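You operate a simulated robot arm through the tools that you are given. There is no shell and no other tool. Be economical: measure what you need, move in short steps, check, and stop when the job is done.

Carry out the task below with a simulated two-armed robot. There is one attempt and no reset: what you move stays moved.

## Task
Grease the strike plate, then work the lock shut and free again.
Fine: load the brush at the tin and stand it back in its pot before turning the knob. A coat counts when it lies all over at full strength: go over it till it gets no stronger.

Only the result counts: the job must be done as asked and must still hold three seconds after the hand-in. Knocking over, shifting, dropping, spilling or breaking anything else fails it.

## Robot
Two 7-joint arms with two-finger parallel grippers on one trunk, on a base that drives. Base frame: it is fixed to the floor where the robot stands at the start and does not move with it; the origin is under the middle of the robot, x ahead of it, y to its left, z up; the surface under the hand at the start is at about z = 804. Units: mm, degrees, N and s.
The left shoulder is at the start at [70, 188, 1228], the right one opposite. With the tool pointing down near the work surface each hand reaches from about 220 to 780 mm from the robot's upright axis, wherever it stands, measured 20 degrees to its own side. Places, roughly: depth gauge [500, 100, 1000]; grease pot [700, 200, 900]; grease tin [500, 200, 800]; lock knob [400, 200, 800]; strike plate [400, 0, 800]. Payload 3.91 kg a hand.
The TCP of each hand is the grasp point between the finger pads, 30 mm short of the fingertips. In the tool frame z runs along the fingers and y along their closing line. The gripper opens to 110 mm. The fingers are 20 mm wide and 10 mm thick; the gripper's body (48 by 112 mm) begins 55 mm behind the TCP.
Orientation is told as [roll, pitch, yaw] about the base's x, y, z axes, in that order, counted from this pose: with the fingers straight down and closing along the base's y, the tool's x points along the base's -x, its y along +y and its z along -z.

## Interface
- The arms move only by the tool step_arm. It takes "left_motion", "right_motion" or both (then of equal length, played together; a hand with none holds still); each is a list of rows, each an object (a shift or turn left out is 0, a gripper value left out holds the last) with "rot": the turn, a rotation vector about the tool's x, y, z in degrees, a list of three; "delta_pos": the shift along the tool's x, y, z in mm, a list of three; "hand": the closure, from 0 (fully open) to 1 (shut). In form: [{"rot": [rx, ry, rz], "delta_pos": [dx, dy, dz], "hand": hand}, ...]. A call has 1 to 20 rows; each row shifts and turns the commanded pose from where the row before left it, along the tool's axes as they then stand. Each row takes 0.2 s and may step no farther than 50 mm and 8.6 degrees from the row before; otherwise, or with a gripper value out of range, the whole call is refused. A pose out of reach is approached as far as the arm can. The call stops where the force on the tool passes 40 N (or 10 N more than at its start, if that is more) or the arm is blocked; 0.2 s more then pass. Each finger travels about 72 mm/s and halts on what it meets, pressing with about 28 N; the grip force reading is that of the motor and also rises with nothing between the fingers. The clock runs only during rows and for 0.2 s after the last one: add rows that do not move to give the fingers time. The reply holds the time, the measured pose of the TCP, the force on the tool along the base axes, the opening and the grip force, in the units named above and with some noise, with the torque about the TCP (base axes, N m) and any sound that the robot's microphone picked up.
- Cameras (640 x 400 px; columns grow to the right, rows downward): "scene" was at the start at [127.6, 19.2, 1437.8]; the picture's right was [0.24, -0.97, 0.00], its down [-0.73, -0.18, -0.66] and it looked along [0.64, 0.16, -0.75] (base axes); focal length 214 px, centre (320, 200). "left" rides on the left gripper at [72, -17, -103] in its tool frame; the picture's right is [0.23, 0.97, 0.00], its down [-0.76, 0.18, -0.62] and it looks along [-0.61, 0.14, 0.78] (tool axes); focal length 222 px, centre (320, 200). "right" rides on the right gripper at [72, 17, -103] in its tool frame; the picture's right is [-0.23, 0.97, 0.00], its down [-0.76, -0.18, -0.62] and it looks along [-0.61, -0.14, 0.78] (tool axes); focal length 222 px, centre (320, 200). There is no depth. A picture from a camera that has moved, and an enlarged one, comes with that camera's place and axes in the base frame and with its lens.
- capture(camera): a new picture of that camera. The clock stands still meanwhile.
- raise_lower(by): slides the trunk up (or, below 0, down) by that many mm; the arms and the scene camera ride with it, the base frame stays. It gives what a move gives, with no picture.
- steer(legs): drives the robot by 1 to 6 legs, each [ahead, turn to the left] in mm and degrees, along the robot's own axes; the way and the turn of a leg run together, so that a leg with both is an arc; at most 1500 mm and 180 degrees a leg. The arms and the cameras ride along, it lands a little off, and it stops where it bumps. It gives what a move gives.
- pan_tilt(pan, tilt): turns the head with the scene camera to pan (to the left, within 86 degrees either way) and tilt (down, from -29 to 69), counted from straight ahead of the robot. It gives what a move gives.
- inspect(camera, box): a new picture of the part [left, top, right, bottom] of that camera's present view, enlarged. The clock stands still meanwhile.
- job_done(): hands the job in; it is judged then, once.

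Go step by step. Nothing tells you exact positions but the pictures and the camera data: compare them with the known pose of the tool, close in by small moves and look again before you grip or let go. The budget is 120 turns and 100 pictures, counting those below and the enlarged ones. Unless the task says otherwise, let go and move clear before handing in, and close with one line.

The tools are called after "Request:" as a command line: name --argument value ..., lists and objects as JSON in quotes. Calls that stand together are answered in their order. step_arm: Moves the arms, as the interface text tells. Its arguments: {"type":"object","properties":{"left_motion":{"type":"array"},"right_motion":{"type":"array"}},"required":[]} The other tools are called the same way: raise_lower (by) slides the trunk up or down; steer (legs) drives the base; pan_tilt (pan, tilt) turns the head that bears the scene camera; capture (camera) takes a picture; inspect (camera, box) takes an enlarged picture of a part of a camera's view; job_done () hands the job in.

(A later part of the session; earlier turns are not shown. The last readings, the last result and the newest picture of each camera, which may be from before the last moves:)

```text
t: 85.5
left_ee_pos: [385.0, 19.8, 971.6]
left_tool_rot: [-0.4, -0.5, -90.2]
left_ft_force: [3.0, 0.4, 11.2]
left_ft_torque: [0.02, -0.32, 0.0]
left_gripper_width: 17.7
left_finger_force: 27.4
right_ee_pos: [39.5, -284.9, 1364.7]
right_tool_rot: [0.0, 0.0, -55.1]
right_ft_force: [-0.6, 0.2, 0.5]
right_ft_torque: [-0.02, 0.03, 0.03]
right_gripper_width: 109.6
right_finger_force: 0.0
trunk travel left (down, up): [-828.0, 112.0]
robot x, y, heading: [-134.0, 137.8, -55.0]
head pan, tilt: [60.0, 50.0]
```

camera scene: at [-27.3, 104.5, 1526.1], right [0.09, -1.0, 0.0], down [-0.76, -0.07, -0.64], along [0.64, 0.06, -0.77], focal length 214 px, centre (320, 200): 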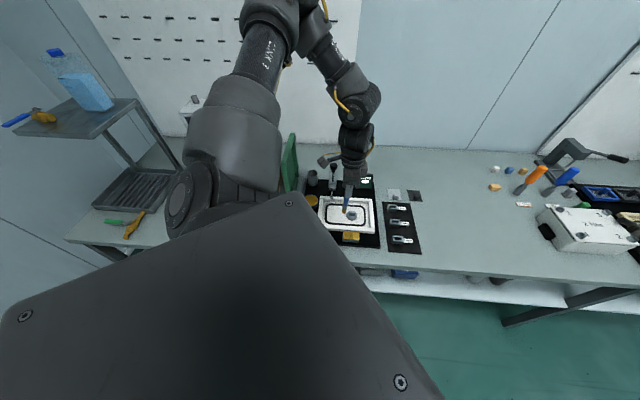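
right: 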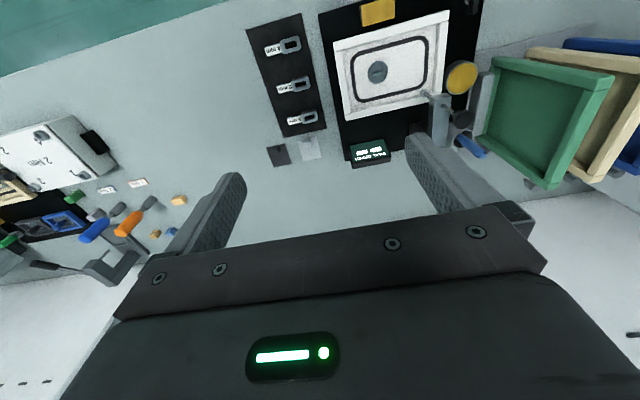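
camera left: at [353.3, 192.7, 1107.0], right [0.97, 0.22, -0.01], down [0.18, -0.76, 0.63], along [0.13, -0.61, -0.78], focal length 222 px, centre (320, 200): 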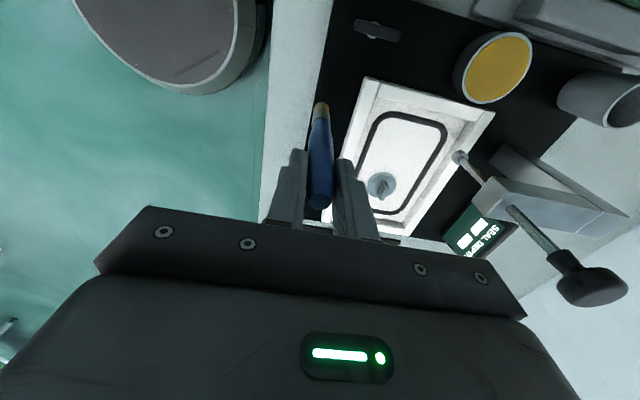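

11 N — good. Full raster of five lanes.

Request:
step_arm --left_motion '[{"delta_pos": [6, 6.5, 0]}, {"delta_pos": [7, 6.5, 0]}, {"delta_pos": [7, 0, 0]}, {"delta_pos": [7, 0, 0]}, {"delta_pos": [-8.2, 0, 0]}, {"delta_pos": [-8.2, 0, 0]}, {"delta_pos": [-8.2, 0, 0]}, {"delta_pos": [-8.2, 0, 0]}, {"delta_pos": [-8.2, 0, 0]}, {"delta_pos": [-8, 0, 0]}, {"delta_pos": [0, -7, 0]}, {"delta_pos": [8.2, 0, 0]}, {"delta_pos": [8.2, 0, 0]}, {"delta_pos": [8.2, 0, 0]}, {"delta_pos": [8.2, 0, 0]}, {"delta_pos": [8.2, 0, 0]}, {"delta_pos": [8, 0, 0]}, {"delta_pos": [0, -7, 0.3]}]'

Request:
step_arm --left_motion '[{"delta_pos": [-8.2, 0, 0]}, {"delta_pos": [-8.2, 0, 0]}, {"delta_pos": [-8.2, 0, 0]}, {"delta_pos": [-8.2, 0, 0]}, {"delta_pos": [-8.2, 0, 0]}, {"delta_pos": [-8, 0, 0]}, {"delta_pos": [0, -6, 0.3]}, {"delta_pos": [8.2, 0, 0]}, {"delta_pos": [8.2, 0, 0]}, {"delta_pos": [8.2, 0, 0]}, {"delta_pos": [8.2, 0, 0]}, {"delta_pos": [8.2, 0, 0]}, {"delta_pos": [8, 0, 0]}, {"delta_pos": [0, -5, 0]}, {"delta_pos": [-9.8, 0, 0]}, {"delta_pos": [-9.8, 0, 0]}, {"delta_pos": [-9.8, 0, 0]}, {"delta_pos": [-9.8, 0, 0]}, {"delta_pos": [-9.8, 0, 0]}]'

```text
t: 89.3
left_ee_pos: [385.0, 45.3, 970.8]
left_tool_rot: [-0.5, -0.4, -90.1]
left_ft_force: [0.2, 0.3, -0.3]
left_ft_torque: [-0.03, 0.0, 0.01]
left_gripper_width: 17.6
left_finger_force: 27.7
right_ee_pos: [40.7, -285.5, 1364.3]
right_tool_rot: [0.0, 0.1, -55.1]
right_ft_force: [-0.4, 0.7, -0.2]
right_ft_torque: [0.0, -0.02, 0.0]
right_gripper_width: 109.7
right_finger_force: 0.1
trunk travel left (down, up): [-828.0, 112.0]
robot x, y, heading: [-136.1, 140.0, -55.2]
head pan, tilt: [60.0, 50.0]
```

```text
t: 93.3
left_ee_pos: [374.1, -3.8, 970.3]
left_tool_rot: [-0.6, -0.5, -90.2]
left_ft_force: [0.6, 0.2, -0.4]
left_ft_torque: [0.0, -0.03, -0.04]
left_gripper_width: 17.8
left_finger_force: 27.9
right_ee_pos: [40.9, -285.4, 1364.0]
right_tool_rot: [0.0, 0.1, -55.0]
right_ft_force: [-0.4, -0.2, -0.3]
right_ft_torque: [0.02, 0.03, 0.01]
right_gripper_width: 110.1
right_finger_force: 0.1
trunk travel left (down, up): [-828.0, 112.0]
robot x, y, heading: [-136.3, 137.6, -55.0]
head pan, tilt: [60.0, 50.0]
```

Contact was lost during the pass (the brush creeps in the grip), so I repeat with a slight downward feed along the strokes.

Request:
step_arm --left_motion '[{"delta_pos": [2, 0, 1.2]}, {"delta_pos": [0, 0, 0.6]}, {"delta_pos": [8.2, 0, 0.1]}, {"delta_pos": [8.2, 0, 0.1]}, {"delta_pos": [8.2, 0, 0.1]}, {"delta_pos": [8.2, 0, 0.1]}, {"delta_pos": [8.2, 0, 0.1]}, {"delta_pos": [8.2, 0, 0.1]}, {"delta_pos": [0, 7, 0.2]}, {"delta_pos": [-8.2, 0, 0.1]}, {"delta_pos": [-8.2, 0, 0.1]}, {"delta_pos": [-8.2, 0, 0.1]}, {"delta_pos": [-8.2, 0, 0.1]}, {"delta_pos": [-8.2, 0, 0.1]}, {"delta_pos": [-8.2, 0, 0.1]}]'

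```text
t: 96.5
left_ee_pos: [379.5, 0.7, 966.7]
left_tool_rot: [-0.5, -0.5, -90.3]
left_ft_force: [-0.1, 0.5, 1.5]
left_ft_torque: [0.13, -0.01, 0.0]
left_gripper_width: 18.0
left_finger_force: 28.2
right_ee_pos: [40.3, -284.0, 1363.4]
right_tool_rot: [0.0, 0.0, -55.1]
right_ft_force: [-0.7, 0.5, 0.2]
right_ft_torque: [0.01, 0.0, 0.0]
right_gripper_width: 109.8
right_finger_force: 0.0
trunk travel left (down, up): [-828.0, 112.0]
robot x, y, heading: [-132.3, 142.7, -55.0]
head pan, tilt: [60.0, 50.0]
```

Request:
step_arm --left_motion '[{"delta_pos": [0, 7, 0.5]}, {"delta_pos": [8.2, 0, 0.12]}, {"delta_pos": [8.2, 0, 0.12]}, {"delta_pos": [8.2, 0, 0.12]}, {"delta_pos": [8.2, 0, 0.12]}, {"delta_pos": [8.2, 0, 0.12]}, {"delta_pos": [5.5, 0, 0.12]}, {"delta_pos": [0, 7, 0.2]}, {"delta_pos": [-8.2, 0, 0.12]}, {"delta_pos": [-8.2, 0, 0.12]}, {"delta_pos": [-8.2, 0, 0.12]}, {"delta_pos": [-8.2, 0, 0.12]}, {"delta_pos": [-8.2, 0, 0.12]}, {"delta_pos": [-8.2, 0, 0.12]}]'

Request:
step_arm --left_motion '[{"delta_pos": [0, 5, 0.3]}, {"delta_pos": [8.2, 0, 0.12]}, {"delta_pos": [8.2, 0, 0.12]}, {"delta_pos": [8.2, 0, 0.12]}, {"delta_pos": [8.2, 0, 0.12]}, {"delta_pos": [8.2, 0, 0.12]}, {"delta_pos": [8.2, 0, 0.12]}]'

Request:
inspect --camera "scene" --box '[320, 205, 380, 245]'

```text
t: 99.5
left_ee_pos: [391.8, -3.2, 965.2]
left_tool_rot: [-0.4, -0.6, -90.1]
left_ft_force: [0.2, 4.5, 10.4]
left_ft_torque: [0.5, 0.02, -0.01]
left_gripper_width: 17.9
left_finger_force: 28.0
right_ee_pos: [39.2, -283.1, 1363.9]
right_tool_rot: [0.0, 0.0, -55.1]
right_ft_force: [-0.4, 0.2, 0.7]
right_ft_torque: [-0.01, -0.01, 0.0]
right_gripper_width: 110.2
right_finger_force: 0.0
trunk travel left (down, up): [-828.0, 112.0]
robot x, y, heading: [-138.0, 138.8, -55.2]
head pan, tilt: [60.0, 50.0]
```

```text
t: 101.1
left_ee_pos: [396.1, 46.6, 961.5]
left_tool_rot: [-0.5, -0.5, -90.2]
left_ft_force: [0.5, -4.4, 16.4]
left_ft_torque: [-0.5, 0.02, 0.01]
left_gripper_width: 18.0
left_finger_force: 27.8
right_ee_pos: [40.9, -285.2, 1364.6]
right_tool_rot: [0.1, 0.0, -55.0]
right_ft_force: [-0.1, 0.7, -0.3]
right_ft_torque: [-0.01, -0.01, 0.01]
right_gripper_width: 110.1
right_finger_force: 0.1
trunk travel left (down, up): [-828.0, 112.0]
robot x, y, heading: [-139.2, 138.0, -54.9]
head pan, tilt: [60.0, 50.0]
```

```text
10.00 times, centred on (350, 225) of scene
camera zoom: at [-29.3, 103.5, 1526.3], right [0.09, -1.0, 0.0], down [-0.76, -0.07, -0.64], along [0.64, 0.06, -0.77], focal length 2145 px, centre (20, -50)
```

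zoom: 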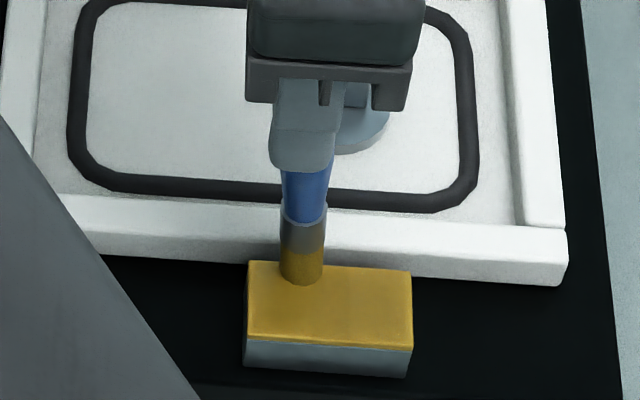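

The brush now leans the other way (tip at y≈38 while TCP y≈47), so the +y end needs extending. I continue to +y and stroke along x there.

Request:
step_arm --left_motion '[{"delta_pos": [6, 0, 0]}, {"delta_pos": [6, 0, 0]}, {"delta_pos": [0, -6, 0]}, {"delta_pos": [0, -6, 0]}, {"delta_pos": [0, -6, 0]}, {"delta_pos": [0, -5, 0]}, {}]'

Request:
inspect --camera "scene" --box '[320, 205, 380, 245]'

```text
t: 102.7
left_ee_pos: [375.5, 59.9, 961.8]
left_tool_rot: [-0.6, -0.4, -90.2]
left_ft_force: [4.9, 2.7, 15.0]
left_ft_torque: [0.24, -0.52, 0.01]
left_gripper_width: 18.2
left_finger_force: 27.7
right_ee_pos: [39.6, -283.5, 1363.6]
right_tool_rot: [0.0, -0.1, -55.1]
right_ft_force: [-1.6, -0.5, 0.4]
right_ft_torque: [-0.03, 0.02, -0.04]
right_gripper_width: 110.2
right_finger_force: 0.1
trunk travel left (down, up): [-828.0, 112.0]
robot x, y, heading: [-134.9, 134.0, -54.9]
head pan, tilt: [60.0, 50.0]
```

```text
10.00 times, centred on (350, 225) of scene
camera zoom: at [-28.2, 104.6, 1526.2], right [0.09, -1.0, 0.0], down [-0.76, -0.07, -0.64], along [0.64, 0.06, -0.77], focal length 2145 px, centre (20, -50)
```

zoom: 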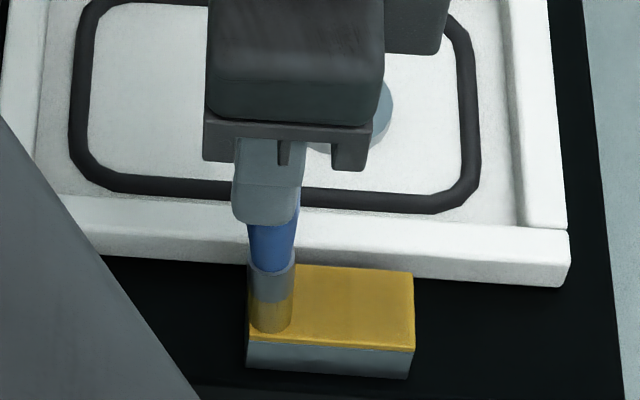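

The disc is still ~4 mm short of the front edge; I shift −x 5 and stroke the front edge towards −y.

Request:
step_arm --left_motion '[{"delta_pos": [0, -5, 0]}, {"delta_pos": [-8, 0, 0]}, {"delta_pos": [-8, 0, 0]}, {"delta_pos": [-8, 0, 0]}, {"delta_pos": [-8, 0, 0]}, {"delta_pos": [-8, 0, 0]}, {"delta_pos": [-8, 0, 0]}, {}]'

Request:
inspect --camera "scene" --box '[320, 205, 380, 245]'

```text
t: 104.5
left_ee_pos: [371.2, 11.5, 962.4]
left_tool_rot: [-0.6, -0.4, -90.3]
left_ft_force: [-0.4, 0.4, 0.4]
left_ft_torque: [-0.01, 0.02, 0.01]
left_gripper_width: 17.8
left_finger_force: 28.2
right_ee_pos: [41.1, -284.4, 1364.1]
right_tool_rot: [-0.1, 0.1, -55.2]
right_ft_force: [0.7, 0.7, 0.3]
right_ft_torque: [0.01, 0.01, 0.02]
right_gripper_width: 110.1
right_finger_force: 0.0
trunk travel left (down, up): [-828.0, 112.0]
robot x, y, heading: [-132.5, 139.7, -54.8]
head pan, tilt: [60.0, 50.0]
```

```text
10.00 times, centred on (350, 225) of scene
camera zoom: at [-27.1, 103.8, 1526.0], right [0.09, -1.0, 0.0], down [-0.76, -0.07, -0.64], along [0.64, 0.06, -0.77], focal length 2145 px, centre (20, -50)
```

zoom: 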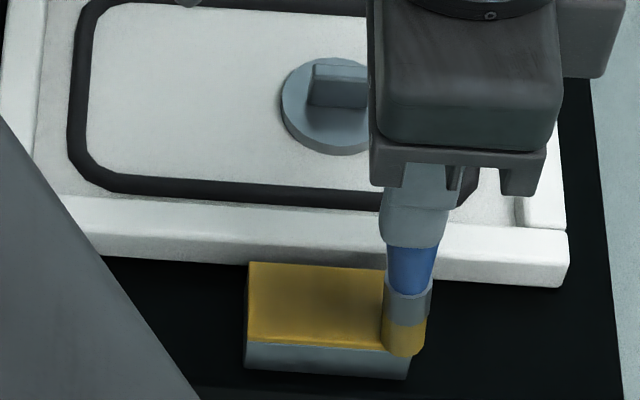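

Now the −y corner is covered. I press 1 mm more, stroke the −y edge in x, then the back edge in y.

Request:
step_arm --left_motion '[{"delta_pos": [2, 2, 0.8]}, {"delta_pos": [0, 6, 0.3]}, {"delta_pos": [0, 6, 0.1]}, {"delta_pos": [0, 6, 0.1]}, {"delta_pos": [0, 6, 0.1]}, {"delta_pos": [8, 0, 0.1]}, {"delta_pos": [8, 0, 0.1]}, {"delta_pos": [8, 0, 0.1]}, {"delta_pos": [8, 0, 0.1]}, {"delta_pos": [8, 0, 0.1]}, {"delta_pos": [5, 0, 0.1]}, {}]'

Request:
inspect --camera "scene" --box '[320, 205, 380, 245]'

```text
t: 107.1
left_ee_pos: [395.1, 56.8, 962.3]
left_tool_rot: [-0.4, -0.5, -90.1]
left_ft_force: [-0.3, -4.9, 15.0]
left_ft_torque: [-0.61, -0.08, -0.02]
left_gripper_width: 17.8
left_finger_force: 28.0
right_ee_pos: [39.0, -285.0, 1363.1]
right_tool_rot: [0.1, 0.1, -55.1]
right_ft_force: [0.1, -0.4, 0.4]
right_ft_torque: [0.01, 0.0, -0.05]
right_gripper_width: 110.1
right_finger_force: 0.0
trunk travel left (down, up): [-828.0, 112.0]
robot x, y, heading: [-136.9, 138.5, -55.2]
head pan, tilt: [60.0, 50.0]
```

```text
10.00 times, centred on (350, 225) of scene
camera zoom: at [-29.3, 103.1, 1526.3], right [0.09, -1.0, 0.0], down [-0.76, -0.07, -0.64], along [0.64, 0.06, -0.77], focal length 2145 px, centre (20, -50)
```

zoom: 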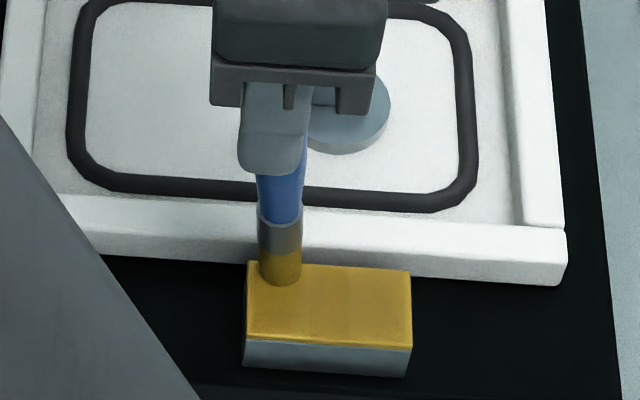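

Request:
step_arm --left_motion '[{"delta_pos": [4, 0, 0]}, {"delta_pos": [0, -7, 0]}, {"delta_pos": [-9, 0, 0.1]}, {"delta_pos": [-9, 0, 0.1]}, {"delta_pos": [-9, 0, 0.1]}, {"delta_pos": [-9, 0, 0.1]}, {"delta_pos": [-9, 0, 0.1]}, {"delta_pos": [-5, 0, 0.1]}, {"delta_pos": [0, -7, 0.1]}, {"delta_pos": [9, 0, 0.1]}, {"delta_pos": [9, 0, 0.1]}, {"delta_pos": [9, 0, 0.1]}, {"delta_pos": [9, 0, 0.1]}, {"delta_pos": [9, 0, 0.1]}, {"delta_pos": [5, 0, 0.1]}, {"delta_pos": [0, -8, 0.1]}, {}]'

Request:
step_arm --left_motion '[{"delta_pos": [0, -2, 0.1]}, {"delta_pos": [-9, 0, 0.1]}, {"delta_pos": [-9, 0, 0.1]}, {"delta_pos": [-9, 0, 0.1]}, {"delta_pos": [-9, 0, 0.1]}, {"delta_pos": [-9, 0, 0.1]}, {"delta_pos": [-5, 0, 0.1]}, {}]'

Request:
inspect --camera "scene" --box '[320, 205, 380, 245]'

```text
t: 110.7
left_ee_pos: [375.8, 63.7, 960.7]
left_tool_rot: [-0.5, -0.4, -90.1]
left_ft_force: [1.5, 0.8, 5.8]
left_ft_torque: [0.02, -0.27, 0.02]
left_gripper_width: 17.8
left_finger_force: 27.5
right_ee_pos: [40.4, -284.5, 1365.0]
right_tool_rot: [0.0, 0.0, -55.1]
right_ft_force: [0.6, 0.1, -0.7]
right_ft_torque: [0.01, -0.01, -0.03]
right_gripper_width: 110.1
right_finger_force: 0.0
trunk travel left (down, up): [-828.0, 112.0]
robot x, y, heading: [-133.6, 134.3, -55.1]
head pan, tilt: [60.0, 50.0]
```

```text
t: 112.5
left_ee_pos: [372.3, 13.2, 960.3]
left_tool_rot: [-0.5, -0.4, -90.2]
left_ft_force: [0.1, -0.4, 0.4]
left_ft_torque: [-0.03, 0.01, 0.02]
left_gripper_width: 18.1
left_finger_force: 28.3
right_ee_pos: [41.7, -284.4, 1364.3]
right_tool_rot: [0.0, 0.0, -55.1]
right_ft_force: [1.7, -0.2, 0.1]
right_ft_torque: [0.0, 0.0, 0.0]
right_gripper_width: 110.4
right_finger_force: 0.1
trunk travel left (down, up): [-828.0, 112.0]
robot x, y, heading: [-131.3, 138.2, -54.9]
head pan, tilt: [60.0, 50.0]
```

```text
10.00 times, centred on (350, 225) of scene
camera zoom: at [-27.1, 103.9, 1526.0], right [0.09, -1.0, 0.0], down [-0.76, -0.07, -0.64], along [0.64, 0.06, -0.77], focal length 2145 px, centre (20, -50)
```

zoom: 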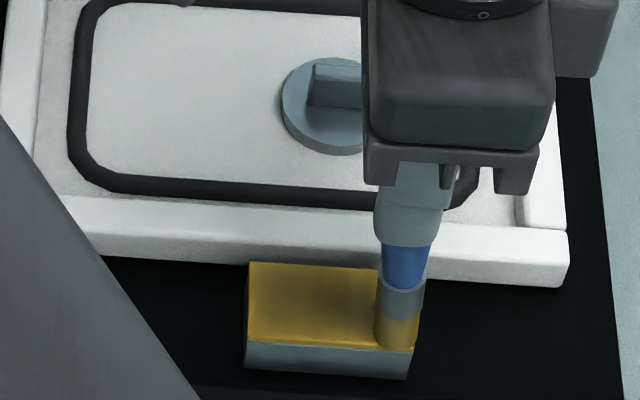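

Request:
step_arm --left_motion '[{"delta_pos": [0, 0, -25]}, {"delta_pos": [15, 10, -30]}, {"delta_pos": [20, 40, 0]}, {"delta_pos": [10, 25, 0]}, {}]'

Request:
inspect --camera "scene" --box '[320, 200, 380, 240]'

Request:
inspect --camera "left" --box '[220, 60, 300, 140]'

```text
t: 113.7
left_ee_pos: [448.6, 57.3, 1017.5]
left_tool_rot: [-0.3, -0.4, -90.2]
left_ft_force: [0.2, -0.3, 0.0]
left_ft_torque: [0.01, -0.01, -0.02]
left_gripper_width: 17.9
left_finger_force: 28.3
right_ee_pos: [38.8, -287.3, 1363.1]
right_tool_rot: [0.1, 0.0, -55.1]
right_ft_force: [0.9, -0.3, 0.3]
right_ft_torque: [0.0, 0.01, 0.02]
right_gripper_width: 110.1
right_finger_force: 0.0
trunk travel left (down, up): [-828.0, 112.0]
robot x, y, heading: [-134.3, 138.4, -55.0]
head pan, tilt: [60.0, 50.0]
```

```text
10.00 times, centred on (350, 220) of scene
camera zoom: at [-28.7, 103.1, 1526.2], right [0.09, -1.0, 0.0], down [-0.76, -0.07, -0.64], along [0.64, 0.06, -0.77], focal length 2145 px, centre (20, 0)
```

zoom: 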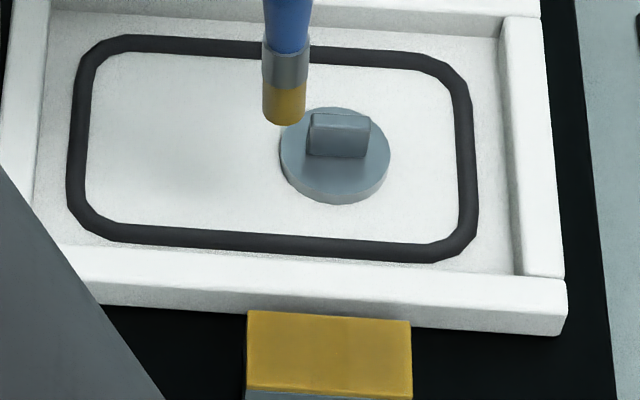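

```text
5.00 times, centred on (260, 100) of left
camera zoom: at [433.3, 132.4, 1121.7], right [0.97, 0.22, -0.01], down [0.18, -0.76, 0.63], along [0.13, -0.61, -0.78], focal length 1111 px, centre (620, 700)
```

zoom: 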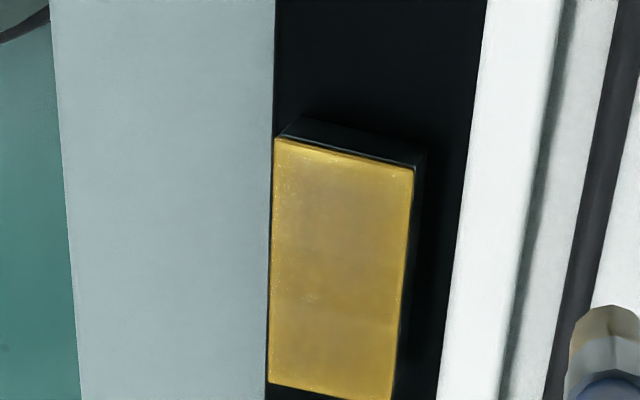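

The coat looks nearly uniform. I'll make one more full pass with pressure and compare afterwards.

Request:
step_arm --left_motion '[{"delta_pos": [-11, -30, 0]}, {"delta_pos": [-11, -33, 0]}, {"delta_pos": [0, 0, 25]}, {"delta_pos": [0, 0, 25]}, {"delta_pos": [0, 0, 5]}, {"delta_pos": [0, 0, 2]}, {}]'

Request:
step_arm --left_motion '[{"delta_pos": [0, 0, 1]}, {"delta_pos": [0, 0, 1]}, {}]'

```text
t: 115.3
left_ee_pos: [382.7, 35.1, 959.0]
left_tool_rot: [-0.3, -0.4, -90.2]
left_ft_force: [3.0, 2.6, 19.9]
left_ft_torque: [0.19, -0.22, -0.02]
left_gripper_width: 18.0
left_finger_force: 27.9
right_ee_pos: [39.5, -283.9, 1364.6]
right_tool_rot: [0.0, 0.1, -55.1]
right_ft_force: [-0.4, -0.7, -1.1]
right_ft_torque: [0.0, 0.01, -0.01]
right_gripper_width: 110.0
right_finger_force: 0.1
trunk travel left (down, up): [-828.0, 112.0]
robot x, y, heading: [-134.6, 138.6, -54.9]
head pan, tilt: [60.0, 50.0]
```

```text
t: 116.1
left_ee_pos: [383.5, 34.6, 957.0]
left_tool_rot: [-0.5, -0.5, -90.1]
left_ft_force: [1.0, -0.2, 19.8]
left_ft_torque: [-0.04, -0.16, -0.02]
left_gripper_width: 17.9
left_finger_force: 28.0
right_ee_pos: [38.4, -283.7, 1365.3]
right_tool_rot: [0.1, 0.0, -55.0]
right_ft_force: [0.5, 0.9, 0.5]
right_ft_torque: [0.0, 0.0, -0.01]
right_gripper_width: 110.4
right_finger_force: 0.0
trunk travel left (down, up): [-828.0, 112.0]
robot x, y, heading: [-133.3, 139.4, -54.9]
head pan, tilt: [60.0, 50.0]
```

Request:
step_arm --left_motion '[{"delta_pos": [6.5, 7, -0.4]}, {"delta_pos": [6.5, 7, 0]}, {"delta_pos": [6.5, 0, 0]}, {"delta_pos": [6.5, 0, 0]}, {"delta_pos": [-8.5, 0, 0.05]}, {"delta_pos": [-8.5, 0, 0.05]}, {"delta_pos": [-8.5, 0, 0.05]}, {"delta_pos": [-8.5, 0, 0.05]}, {"delta_pos": [-8.5, 0, 0.05]}, {"delta_pos": [-8.5, 0, 0.05]}, {"delta_pos": [0, -7, 0.05]}, {"delta_pos": [8.5, 0, 0.05]}, {"delta_pos": [8.5, 0, 0.05]}, {"delta_pos": [8.5, 0, 0.05]}, {"delta_pos": [8.5, 0, 0.05]}, {"delta_pos": [8.5, 0, 0.05]}, {"delta_pos": [8.5, 0, 0.05]}, {"delta_pos": [0, -7, 0.05]}]'

Request:
inspect --camera "scene" --box '[320, 205, 380, 245]'

Request:
step_arm --left_motion '[{"delta_pos": [-8.5, 0, 0.1]}, {"delta_pos": [-8.5, 0, 0.1]}, {"delta_pos": [-8.5, 0, 0.1]}, {"delta_pos": [-8.5, 0, 0.1]}, {"delta_pos": [-8.5, 0, 0.1]}, {"delta_pos": [-8.5, 0, 0.1]}, {"delta_pos": [0, -7, 0.1]}, {"delta_pos": [8.5, 0, 0.1]}, {"delta_pos": [8.5, 0, 0.1]}, {"delta_pos": [8.5, 0, 0.1]}, {"delta_pos": [8.5, 0, 0.1]}, {"delta_pos": [8.5, 0, 0.1]}, {"delta_pos": [8.5, 0, 0.1]}, {"delta_pos": [0, -5, 0.1]}, {}]'

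Request:
inspect --camera "scene" --box '[320, 205, 380, 245]'

```text
t: 119.9
left_ee_pos: [387.6, 60.4, 954.9]
left_tool_rot: [-0.4, -0.4, -90.1]
left_ft_force: [5.8, 0.4, 17.2]
left_ft_torque: [-0.04, -0.67, 0.02]
left_gripper_width: 18.0
left_finger_force: 28.1
right_ee_pos: [40.2, -284.6, 1365.1]
right_tool_rot: [0.1, 0.0, -55.2]
right_ft_force: [-0.2, -0.1, 0.2]
right_ft_torque: [0.04, 0.03, 0.02]
right_gripper_width: 109.9
right_finger_force: 0.0
trunk travel left (down, up): [-828.0, 112.0]
robot x, y, heading: [-135.2, 141.6, -55.0]
head pan, tilt: [60.0, 50.0]
```

```text
10.00 times, centred on (350, 225) of scene
camera zoom: at [-28.6, 103.9, 1526.3], right [0.09, -1.0, 0.0], down [-0.76, -0.07, -0.64], along [0.64, 0.06, -0.77], focal length 2145 px, centre (20, -50)
```

zoom: 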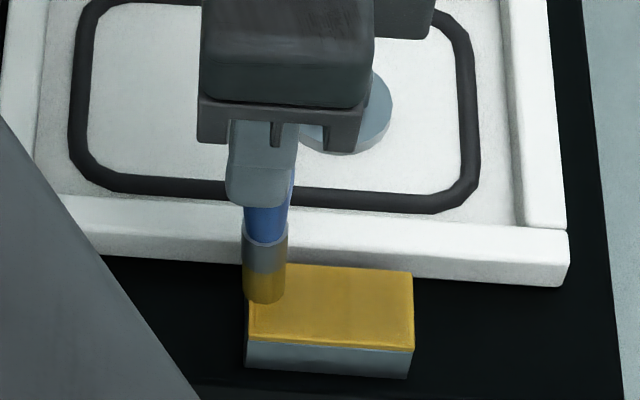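

```text
t: 123.1
left_ee_pos: [373.4, 60.1, 952.5]
left_tool_rot: [-0.3, -0.3, -90.1]
left_ft_force: [7.6, -0.3, 19.3]
left_ft_torque: [-0.1, -0.72, 0.06]
left_gripper_width: 18.2
left_finger_force: 27.4
right_ee_pos: [39.8, -283.6, 1364.7]
right_tool_rot: [0.0, 0.0, -55.2]
right_ft_force: [-0.2, 0.6, -0.4]
right_ft_torque: [-0.04, -0.03, -0.03]
right_gripper_width: 109.9
right_finger_force: 0.2
trunk travel left (down, up): [-828.0, 112.0]
robot x, y, heading: [-133.5, 138.1, -55.2]
head pan, tilt: [60.0, 50.0]
```

```text
10.00 times, centred on (350, 225) of scene
camera zoom: at [-28.5, 104.1, 1526.3], right [0.09, -1.0, 0.0], down [-0.76, -0.07, -0.64], along [0.64, 0.06, -0.77], focal length 2145 px, centre (20, -50)
```

zoom: 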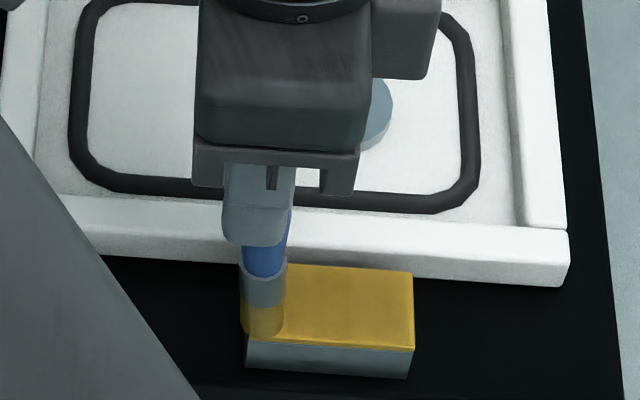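

Request:
step_arm --left_motion '[{"delta_pos": [0, -1, 0]}, {"delta_pos": [-8.5, 0, 0.0]}, {"delta_pos": [-8.5, 0, 0.0]}, {"delta_pos": [-8.5, 0, 0.05]}, {"delta_pos": [-8.5, 0, 0.05]}, {"delta_pos": [-8.5, 0, 0.05]}, {"delta_pos": [-7, 0, 0.05]}, {"delta_pos": [0, 6.5, 0.05]}, {"delta_pos": [0, 6.5, 0.05]}, {"delta_pos": [0, 6.5, 0.05]}, {"delta_pos": [0, 6.5, 0.05]}, {}]'

Request:
inspect --camera "scene" --box '[320, 205, 380, 245]'

```text
t: 125.7
left_ee_pos: [396.1, 10.1, 951.6]
left_tool_rot: [-0.5, -0.4, -90.1]
left_ft_force: [-0.8, 0.6, 3.3]
left_ft_torque: [-0.03, 0.13, -0.01]
left_gripper_width: 17.9
left_finger_force: 28.2
right_ee_pos: [39.8, -284.8, 1364.5]
right_tool_rot: [0.0, 0.0, -55.0]
right_ft_force: [-0.6, -1.0, -0.7]
right_ft_torque: [-0.05, 0.0, -0.02]
right_gripper_width: 109.7
right_finger_force: 0.1
trunk travel left (down, up): [-828.0, 112.0]
robot x, y, heading: [-133.1, 136.2, -55.1]
head pan, tilt: [60.0, 50.0]
```

```text
10.00 times, centred on (350, 225) of scene
camera zoom: at [-28.0, 103.8, 1526.2], right [0.09, -1.0, 0.0], down [-0.76, -0.07, -0.64], along [0.64, 0.06, -0.77], focal length 2145 px, centre (20, -50)
```

zoom: 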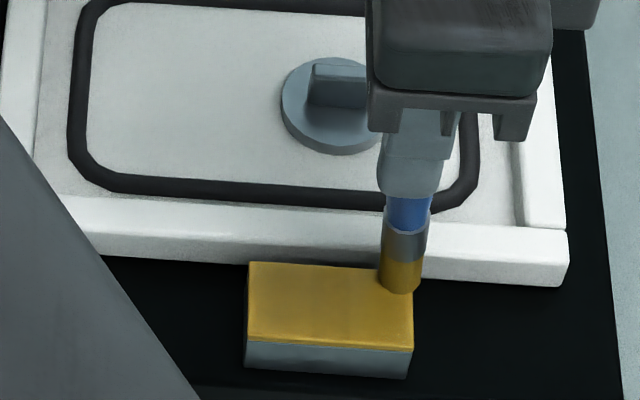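

Request:
step_arm --left_motion '[{"delta_pos": [0, 0, -25]}, {"delta_pos": [0, 0, -40]}, {"delta_pos": [22, 30, 0]}, {"delta_pos": [25, 25, 0]}, {}]'

Request:
inspect --camera "scene" --box '[320, 200, 380, 240]'

Request:
inspect --camera "left" --box '[220, 60, 300, 140]'

```text
t: 126.9
left_ee_pos: [450.5, 58.6, 1018.5]
left_tool_rot: [-0.4, -0.4, -90.2]
left_ft_force: [-0.2, 0.2, -0.1]
left_ft_torque: [0.01, -0.02, 0.04]
left_gripper_width: 18.1
left_finger_force: 28.1
right_ee_pos: [39.0, -286.0, 1364.5]
right_tool_rot: [0.1, 0.0, -55.1]
right_ft_force: [-0.4, -0.4, -0.4]
right_ft_torque: [-0.03, -0.04, -0.03]
right_gripper_width: 110.1
right_finger_force: 0.1
trunk travel left (down, up): [-828.0, 112.0]
robot x, y, heading: [-132.5, 138.1, -55.2]
head pan, tilt: [60.0, 50.0]
```

```text
10.00 times, centred on (350, 220) of scene
camera zoom: at [-29.1, 102.5, 1526.2], right [0.09, -1.0, 0.0], down [-0.76, -0.07, -0.64], along [0.64, 0.06, -0.77], focal length 2145 px, centre (20, 0)
```

zoom: 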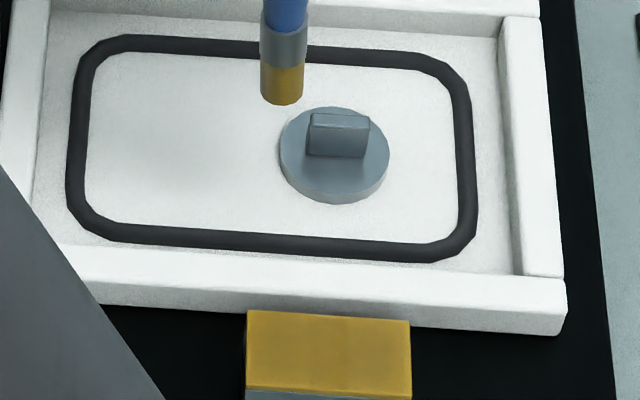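

```text
5.00 times, centred on (260, 100) of left
camera zoom: at [435.5, 133.2, 1123.4], right [0.97, 0.22, -0.01], down [0.18, -0.76, 0.63], along [0.13, -0.61, -0.78], focal length 1111 px, centre (620, 700)
```

zoom: 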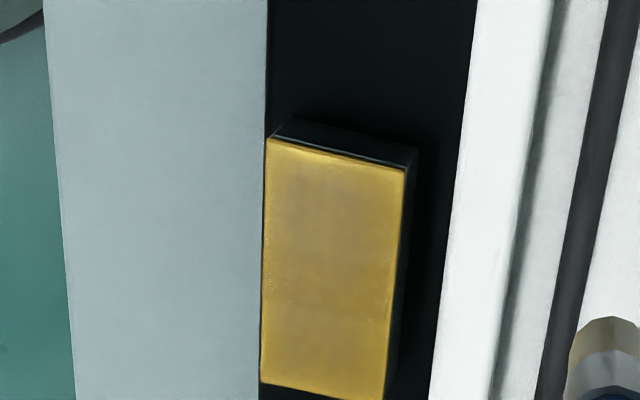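

Request:
inspect --camera "scene" --box '[338, 228, 366, 244]'

Request:
inspect --camera "left" --box '[248, 82, 288, 142]'

```text
16.00 times, centred on (352, 236) of scene
camera zoom: at [-29.1, 102.5, 1526.2], right [0.09, -1.0, 0.0], down [-0.76, -0.07, -0.64], along [0.64, 0.06, -0.77], focal length 3432 px, centre (-192, -376)
```

zoom: 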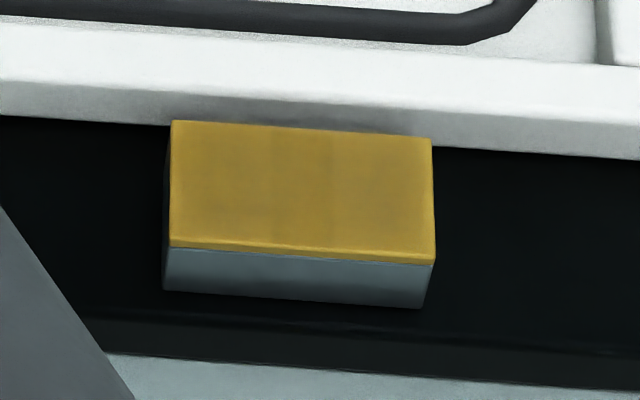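

```text
6.67 times, centred on (268, 112) of left
camera zoom: at [435.5, 133.2, 1123.4], right [0.97, 0.22, -0.01], down [0.18, -0.76, 0.63], along [0.13, -0.61, -0.78], focal length 1481 px, centre (667, 787)
```

zoom: 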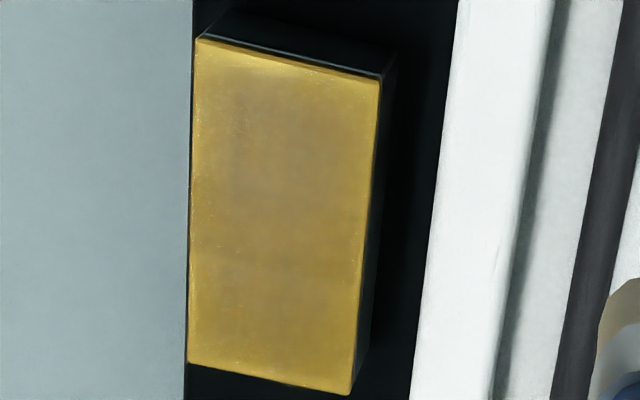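

The tones still differ faintly between cells, so I give it one more pass, the ends especially, and compare.

Request:
step_arm --left_motion '[{"delta_pos": [-5, -30, 0]}, {"delta_pos": [-5, -24, 0]}, {"delta_pos": [0, 0, 30]}, {"delta_pos": [0, 0, 30]}, {"delta_pos": [0, 0, 6]}, {"delta_pos": [0, 0, 2]}, {}]'

Request:
step_arm --left_motion '[{"delta_pos": [6, 0, 0.8]}, {"delta_pos": [6, 0, 0]}, {"delta_pos": [-8.5, 0, 0.05]}, {"delta_pos": [-8.5, 0, 0.05]}, {"delta_pos": [-8.5, 0, 0.05]}, {"delta_pos": [-8.5, 0, 0.05]}, {"delta_pos": [-8.5, 0, 0.05]}, {"delta_pos": [-8.5, 0, 0.05]}, {"delta_pos": [0, -6, 0.05]}, {"delta_pos": [8.5, 0, 0.05]}, {"delta_pos": [8.5, 0, 0.05]}, {"delta_pos": [8.5, 0, 0.05]}, {"delta_pos": [8.5, 0, 0.05]}, {"delta_pos": [8.5, 0, 0.05]}, {"delta_pos": [8.5, 0, 0.05]}, {"delta_pos": [0, -6, 0.05]}]'

Request:
step_arm --left_motion '[{"delta_pos": [-8.5, 0, 0.05]}, {"delta_pos": [-8.5, 0, 0.05]}, {"delta_pos": [-8.5, 0, 0.05]}, {"delta_pos": [-8.5, 0, 0.05]}, {"delta_pos": [-8.5, 0, 0.05]}, {"delta_pos": [-8.5, 0, 0.05]}, {"delta_pos": [0, -6, 0.05]}, {"delta_pos": [8.5, 0, 0.05]}, {"delta_pos": [8.5, 0, 0.05]}, {"delta_pos": [8.5, 0, 0.05]}, {"delta_pos": [8.5, 0, 0.05]}, {"delta_pos": [8.5, 0, 0.05]}, {"delta_pos": [8.5, 0, 0.05]}, {"delta_pos": [0, -6, 0.05]}, {}]'

Request:
step_arm --left_motion '[{"delta_pos": [-8.5, 0, 0.1]}, {"delta_pos": [-8.5, 0, 0.1]}, {"delta_pos": [-8.5, 0, 0.1]}, {"delta_pos": [-8.5, 0, 0.1]}, {"delta_pos": [-8.5, 0, 0.1]}, {"delta_pos": [-8.5, 0, 0.1]}, {"delta_pos": [0, 7, 0.05]}, {"delta_pos": [0, 7, 0.05]}, {"delta_pos": [0, 6, 0.05]}, {"delta_pos": [0, 6, 0.05]}, {"delta_pos": [5, 0, 0.05]}, {"delta_pos": [5, 0, 0.05]}, {"delta_pos": [0, -7, 0.05]}, {"delta_pos": [0, -7, 0.05]}, {"delta_pos": [0, -7, 0.05]}, {}]'

Request:
inspect --camera "scene" --box '[320, 205, 380, 245]'

```text
t: 128.5
left_ee_pos: [398.2, 47.3, 948.0]
left_tool_rot: [-0.4, -0.6, -90.1]
left_ft_force: [3.5, -1.3, 14.6]
left_ft_torque: [-0.24, -0.35, 0.01]
left_gripper_width: 18.0
left_finger_force: 28.7
right_ee_pos: [39.6, -283.3, 1364.2]
right_tool_rot: [0.0, -0.1, -55.0]
right_ft_force: [0.0, 0.5, 0.1]
right_ft_torque: [-0.01, -0.01, 0.01]
right_gripper_width: 110.2
right_finger_force: 0.0
trunk travel left (down, up): [-828.0, 112.0]
robot x, y, heading: [-134.7, 137.1, -55.0]
head pan, tilt: [60.0, 50.0]
```

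```text
t: 131.9
left_ee_pos: [388.2, 60.4, 946.7]
left_tool_rot: [-0.2, -0.4, -90.2]
left_ft_force: [7.0, -1.1, 19.2]
left_ft_torque: [-0.14, -0.68, 0.02]
left_gripper_width: 18.2
left_finger_force: 28.3
right_ee_pos: [40.3, -283.6, 1364.5]
right_tool_rot: [-0.1, 0.0, -55.1]
right_ft_force: [0.3, -0.3, 0.4]
right_ft_torque: [0.01, -0.02, -0.02]
right_gripper_width: 110.2
right_finger_force: 0.0
trunk travel left (down, up): [-828.0, 112.0]
robot x, y, heading: [-134.6, 137.9, -55.0]
head pan, tilt: [60.0, 50.0]
```

```text
t: 135.1
left_ee_pos: [375.6, 60.2, 946.2]
left_tool_rot: [-0.4, -0.4, -90.1]
left_ft_force: [3.9, 1.5, 9.6]
left_ft_torque: [0.03, -0.41, 0.02]
left_gripper_width: 18.1
left_finger_force: 27.9
right_ee_pos: [40.3, -283.5, 1364.0]
right_tool_rot: [0.0, 0.0, -55.1]
right_ft_force: [-0.1, 0.2, -0.4]
right_ft_torque: [0.0, 0.01, 0.01]
right_gripper_width: 110.0
right_finger_force: 0.1
trunk travel left (down, up): [-828.0, 112.0]
robot x, y, heading: [-131.0, 137.3, -55.2]
head pan, tilt: [60.0, 50.0]
```

```text
t: 138.5
left_ee_pos: [383.9, 20.7, 948.6]
left_tool_rot: [-0.5, -0.4, -90.3]
left_ft_force: [-0.4, -0.1, -1.6]
left_ft_torque: [-0.02, -0.03, 0.0]
left_gripper_width: 18.1
left_finger_force: 28.2
left hand out of reach, approached as far as the arm can: row 6
right_ee_pos: [41.7, -285.8, 1364.0]
right_tool_rot: [0.0, 0.1, -55.2]
right_ft_force: [-0.7, -0.7, 0.0]
right_ft_torque: [-0.01, -0.01, 0.0]
right_gripper_width: 110.1
right_finger_force: 0.1
trunk travel left (down, up): [-828.0, 112.0]
robot x, y, heading: [-137.1, 138.7, -54.9]
head pan, tilt: [60.0, 50.0]
```

```text
10.00 times, centred on (350, 225) of scene
camera zoom: at [-27.1, 103.7, 1526.1], right [0.09, -1.0, 0.0], down [-0.76, -0.07, -0.64], along [0.64, 0.06, -0.77], focal length 2145 px, centre (20, -50)
```

zoom: 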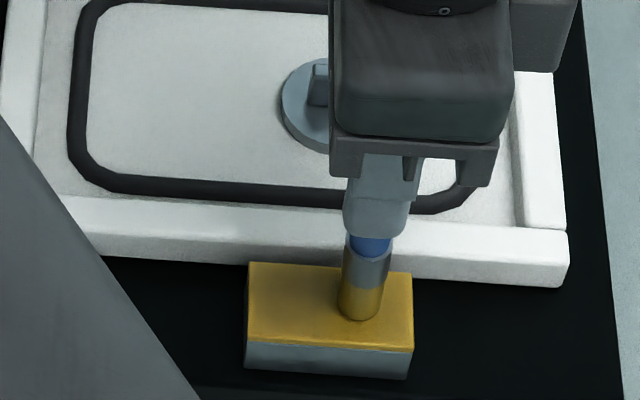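

Request:
step_arm --left_motion '[{"delta_pos": [0, 0, -25]}, {"delta_pos": [0, 0, -40]}, {"delta_pos": [18, 30, 0]}, {"delta_pos": [18, 35, 0]}, {}]'

Request:
inspect --camera "scene" --box '[338, 228, 366, 244]'

Request:
inspect --camera "scene" --box '[310, 170, 380, 220]'

```text
t: 139.7
left_ee_pos: [449.0, 56.5, 1010.8]
left_tool_rot: [-0.4, -0.5, -90.2]
left_ft_force: [0.0, 0.4, -0.8]
left_ft_torque: [0.03, 0.02, -0.01]
left_gripper_width: 18.1
left_finger_force: 27.8
right_ee_pos: [39.7, -284.6, 1363.8]
right_tool_rot: [0.1, -0.1, -55.0]
right_ft_force: [-0.2, 0.4, 0.2]
right_ft_torque: [0.01, -0.07, 0.03]
right_gripper_width: 109.8
right_finger_force: 0.0
trunk travel left (down, up): [-828.0, 112.0]
robot x, y, heading: [-137.3, 135.8, -55.2]
head pan, tilt: [60.0, 50.0]
```

```text
16.00 times, centred on (352, 236) of scene
camera zoom: at [-29.0, 102.6, 1526.2], right [0.09, -1.0, 0.0], down [-0.76, -0.07, -0.64], along [0.64, 0.06, -0.77], focal length 3432 px, centre (-192, -376)
```

zoom: 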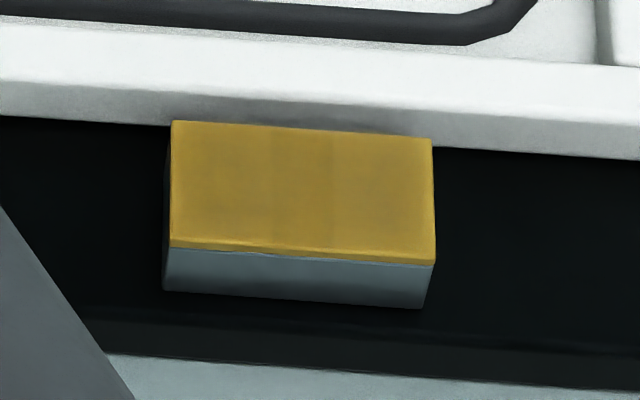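

```text
8.00 times, centred on (345, 195) of scene
camera zoom: at [-29.0, 102.6, 1526.2], right [0.09, -1.0, 0.0], down [-0.76, -0.07, -0.64], along [0.64, 0.06, -0.77], focal length 1716 px, centre (120, 240)
```

zoom: 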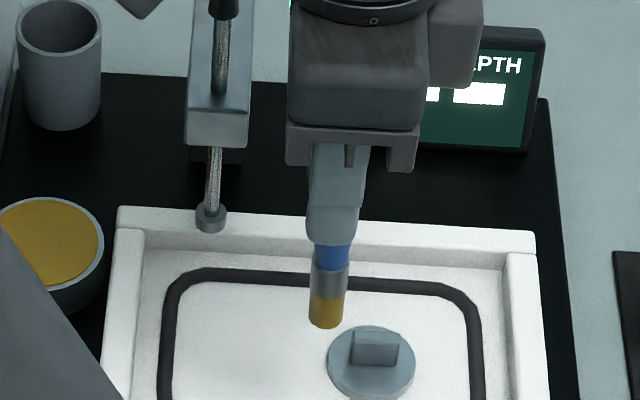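

The plate's look no longer changes: the coat is saturated. Now I raise the hand high to carry the brush safely past the gauge, then drive back.

Request:
step_arm --left_motion '[{"delta_pos": [0, 0, -40]}, {"delta_pos": [0, 0, -40]}, {"delta_pos": [0, 0, -40]}, {"delta_pos": [0, 0, -40]}, {"delta_pos": [0, 0, -20]}, {}]'

```text
t: 141.1
left_ee_pos: [449.4, 57.2, 1192.0]
left_tool_rot: [-0.4, -0.5, -90.2]
left_ft_force: [-1.3, 0.2, 0.1]
left_ft_torque: [0.01, -0.03, 0.0]
left_gripper_width: 17.8
left_finger_force: 27.4
right_ee_pos: [41.6, -284.8, 1363.9]
right_tool_rot: [0.0, 0.1, -55.1]
right_ft_force: [0.5, -0.1, -0.7]
right_ft_torque: [-0.03, 0.01, -0.02]
right_gripper_width: 110.1
right_finger_force: 0.0
trunk travel left (down, up): [-828.0, 112.0]
robot x, y, heading: [-136.5, 135.9, -55.1]
head pan, tilt: [60.0, 50.0]
```

Request:
steer --legs '[[80, 0], [0, 15], [120, 0]]'

Request:
capture --camera "left"

```text
t: 143.9
left_ee_pos: [586.6, 68.0, 1192.2]
left_tool_rot: [-0.5, -0.4, -75.3]
left_ft_force: [0.2, -0.3, -0.1]
left_ft_torque: [-0.01, -0.03, -0.03]
left_gripper_width: 18.0
left_finger_force: 28.0
right_ee_pos: [281.3, -368.2, 1366.0]
right_tool_rot: [0.0, -0.1, -40.3]
right_ft_force: [-0.6, -0.9, 0.4]
right_ft_torque: [-0.04, -0.02, -0.02]
right_gripper_width: 109.7
right_finger_force: 0.0
trunk travel left (down, up): [-828.0, 112.0]
robot x, y, heading: [2.6, -6.0, -40.1]
head pan, tilt: [60.0, 50.0]
```

```text
28 pictures are left
camera left: at [554.1, 135.1, 1296.6], right [0.88, 0.47, -0.01], down [0.37, -0.68, 0.63], along [0.29, -0.56, -0.78], focal length 222 px, centre (320, 200)
```

left: 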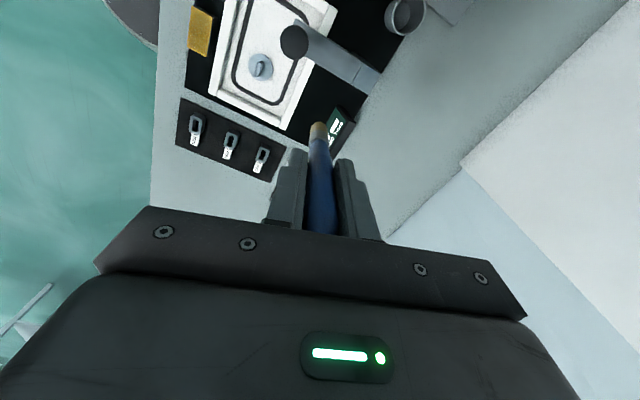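

I restore yaw −90 and move above the pot; there I will tilt the hand 11° so that its camera arm clears the green panel.

Request:
step_arm --left_motion '[{"rot": [0, 0, 7.4]}, {"rot": [0, 0, 7.4]}, {"delta_pos": [30, 18.3, 0]}, {"delta_pos": [30, 18.3, 0]}, {"delta_pos": [30, 18.3, 0]}, {"delta_pos": [29, 18.3, 0]}, {"delta_pos": [0, 0, 36]}, {"delta_pos": [0, 0, 36]}, {"rot": [0, 5.5, 0]}, {"rot": [0, 5.5, 0]}, {}]'

Request:
inspect --camera "left" --box '[240, 50, 400, 210]'

Request:
inspect --camera "scene" --box '[270, 120, 370, 220]'

```text
t: 146.3
left_ee_pos: [663.2, 185.8, 1116.8]
left_tool_rot: [-0.4, 10.5, -90.1]
left_ft_force: [0.1, 0.9, 0.1]
left_ft_torque: [0.02, -0.03, 0.03]
left_gripper_width: 17.9
left_finger_force: 27.9
right_ee_pos: [281.6, -367.9, 1364.3]
right_tool_rot: [-0.1, -0.1, -40.1]
right_ft_force: [0.5, 0.0, 0.8]
right_ft_torque: [-0.02, -0.04, 0.01]
right_gripper_width: 109.8
right_finger_force: 0.1
trunk travel left (down, up): [-828.0, 112.0]
robot x, y, heading: [7.0, -8.6, -40.3]
head pan, tilt: [60.0, 50.0]
```

```text
2.50 times, centred on (320, 130) of left
camera zoom: at [647.3, 239.6, 1233.9], right [0.97, 0.22, 0.03], down [0.18, -0.86, 0.47], along [0.14, -0.46, -0.88], focal length 555 px, centre (320, 375)
```

zoom: 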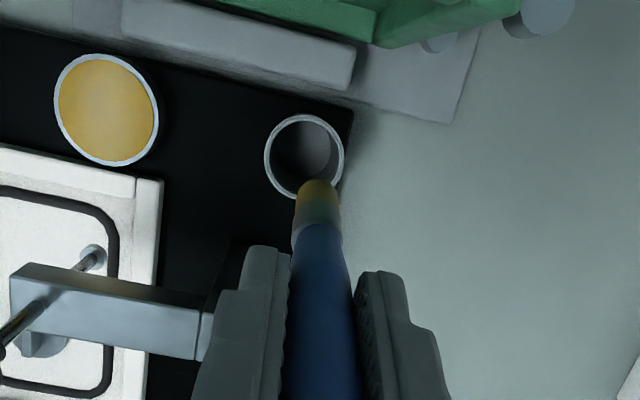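

```text
4.00 times, centred on (320, 170) of scene
camera zoom: at [117.0, -10.9, 1526.0], right [0.34, -0.94, 0.0], down [-0.72, -0.26, -0.64], along [0.6, 0.22, -0.77], focal length 858 px, centre (320, 320)
```

zoom: 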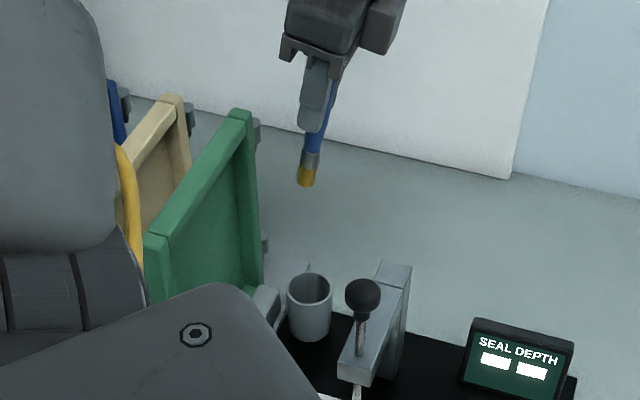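

Pot rim is at [660,198,883] and the tip at about [663,203,1010]. I correct x by −3 and descend vertically to just above the rim.

Request:
step_arm --left_motion '[{"delta_pos": [-7.3, -1, 39.3]}, {"delta_pos": [-7.3, -1, 39.3]}, {"delta_pos": [-6.4, -1, 34.4]}, {}]'

Request:
inspect --camera "left" --box '[240, 50, 400, 210]'

Request:
inspect --camera "scene" --box '[290, 150, 370, 230]'

```text
t: 147.3
left_ee_pos: [659.0, 184.0, 1002.5]
left_tool_rot: [-0.4, 10.5, -90.1]
left_ft_force: [0.3, 0.3, -0.9]
left_ft_torque: [0.04, -0.02, -0.01]
left_gripper_width: 18.1
left_finger_force: 28.2
right_ee_pos: [282.5, -369.1, 1364.4]
right_tool_rot: [0.0, 0.0, -40.3]
right_ft_force: [-0.8, 0.2, 0.2]
right_ft_torque: [0.0, 0.04, -0.03]
right_gripper_width: 110.1
right_finger_force: 0.2
trunk travel left (down, up): [-828.0, 112.0]
robot x, y, heading: [-0.3, -6.7, -40.0]
head pan, tilt: [60.0, 50.0]
```

```text
2.50 times, centred on (320, 130) of left
camera zoom: at [642.5, 237.2, 1118.6], right [0.97, 0.22, 0.04], down [0.18, -0.86, 0.47], along [0.14, -0.46, -0.88], focal length 555 px, centre (320, 375)
```

zoom: 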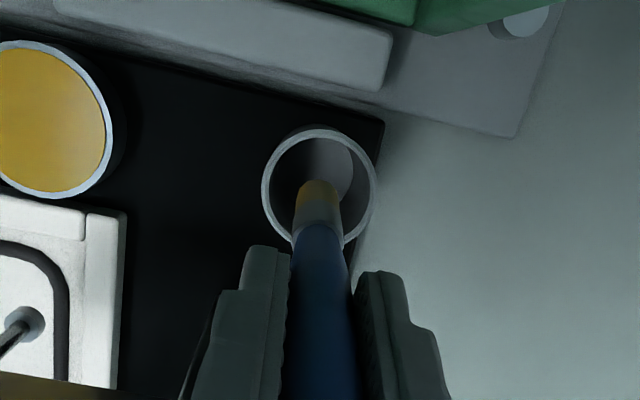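

```text
5.00 times, centred on (330, 190) of scene
camera zoom: at [116.3, -12.8, 1526.1], right [0.34, -0.94, 0.0], down [-0.72, -0.26, -0.64], along [0.6, 0.22, -0.77], focal length 1072 px, centre (270, 250)
```

zoom: 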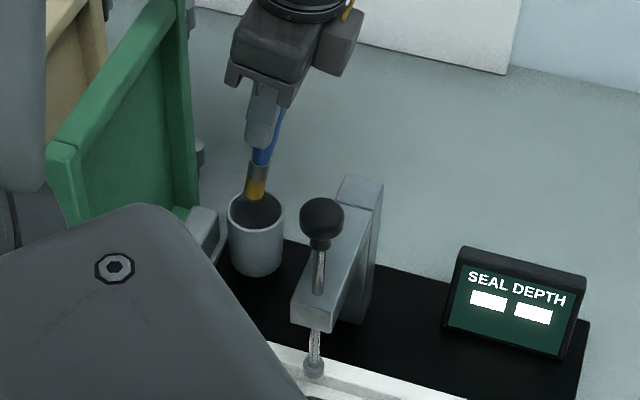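

Well aligned. Descending into the pot.

Request:
step_arm --left_motion '[{"delta_pos": [-4.5, 0, 24.5]}, {"delta_pos": [-4.5, 0, 24.5]}, {}]'

Request:
inspect --camera "scene" --box '[290, 150, 370, 230]'

```text
t: 148.1
left_ee_pos: [656.5, 182.7, 954.8]
left_tool_rot: [-0.3, 10.5, -90.1]
left_ft_force: [-0.2, 0.0, -0.5]
left_ft_torque: [0.02, 0.0, -0.02]
left_gripper_width: 17.9
left_finger_force: 28.3
right_ee_pos: [282.3, -369.9, 1364.2]
right_tool_rot: [0.0, 0.0, -40.2]
right_ft_force: [0.8, 0.4, 0.5]
right_ft_torque: [-0.02, 0.03, -0.01]
right_gripper_width: 110.0
right_finger_force: 0.2
trunk travel left (down, up): [-828.0, 112.0]
robot x, y, heading: [5.5, -5.0, -40.1]
head pan, tilt: [60.0, 50.0]
```

```text
5.00 times, centred on (330, 190) of scene
camera zoom: at [115.9, -12.3, 1526.1], right [0.34, -0.94, 0.0], down [-0.72, -0.26, -0.64], along [0.6, 0.22, -0.77], focal length 1072 px, centre (270, 250)
```

zoom: 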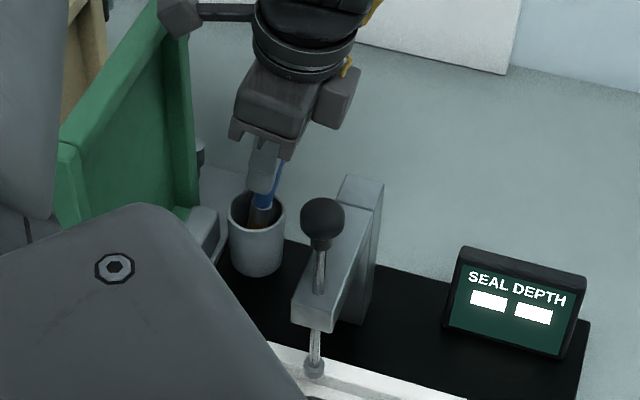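

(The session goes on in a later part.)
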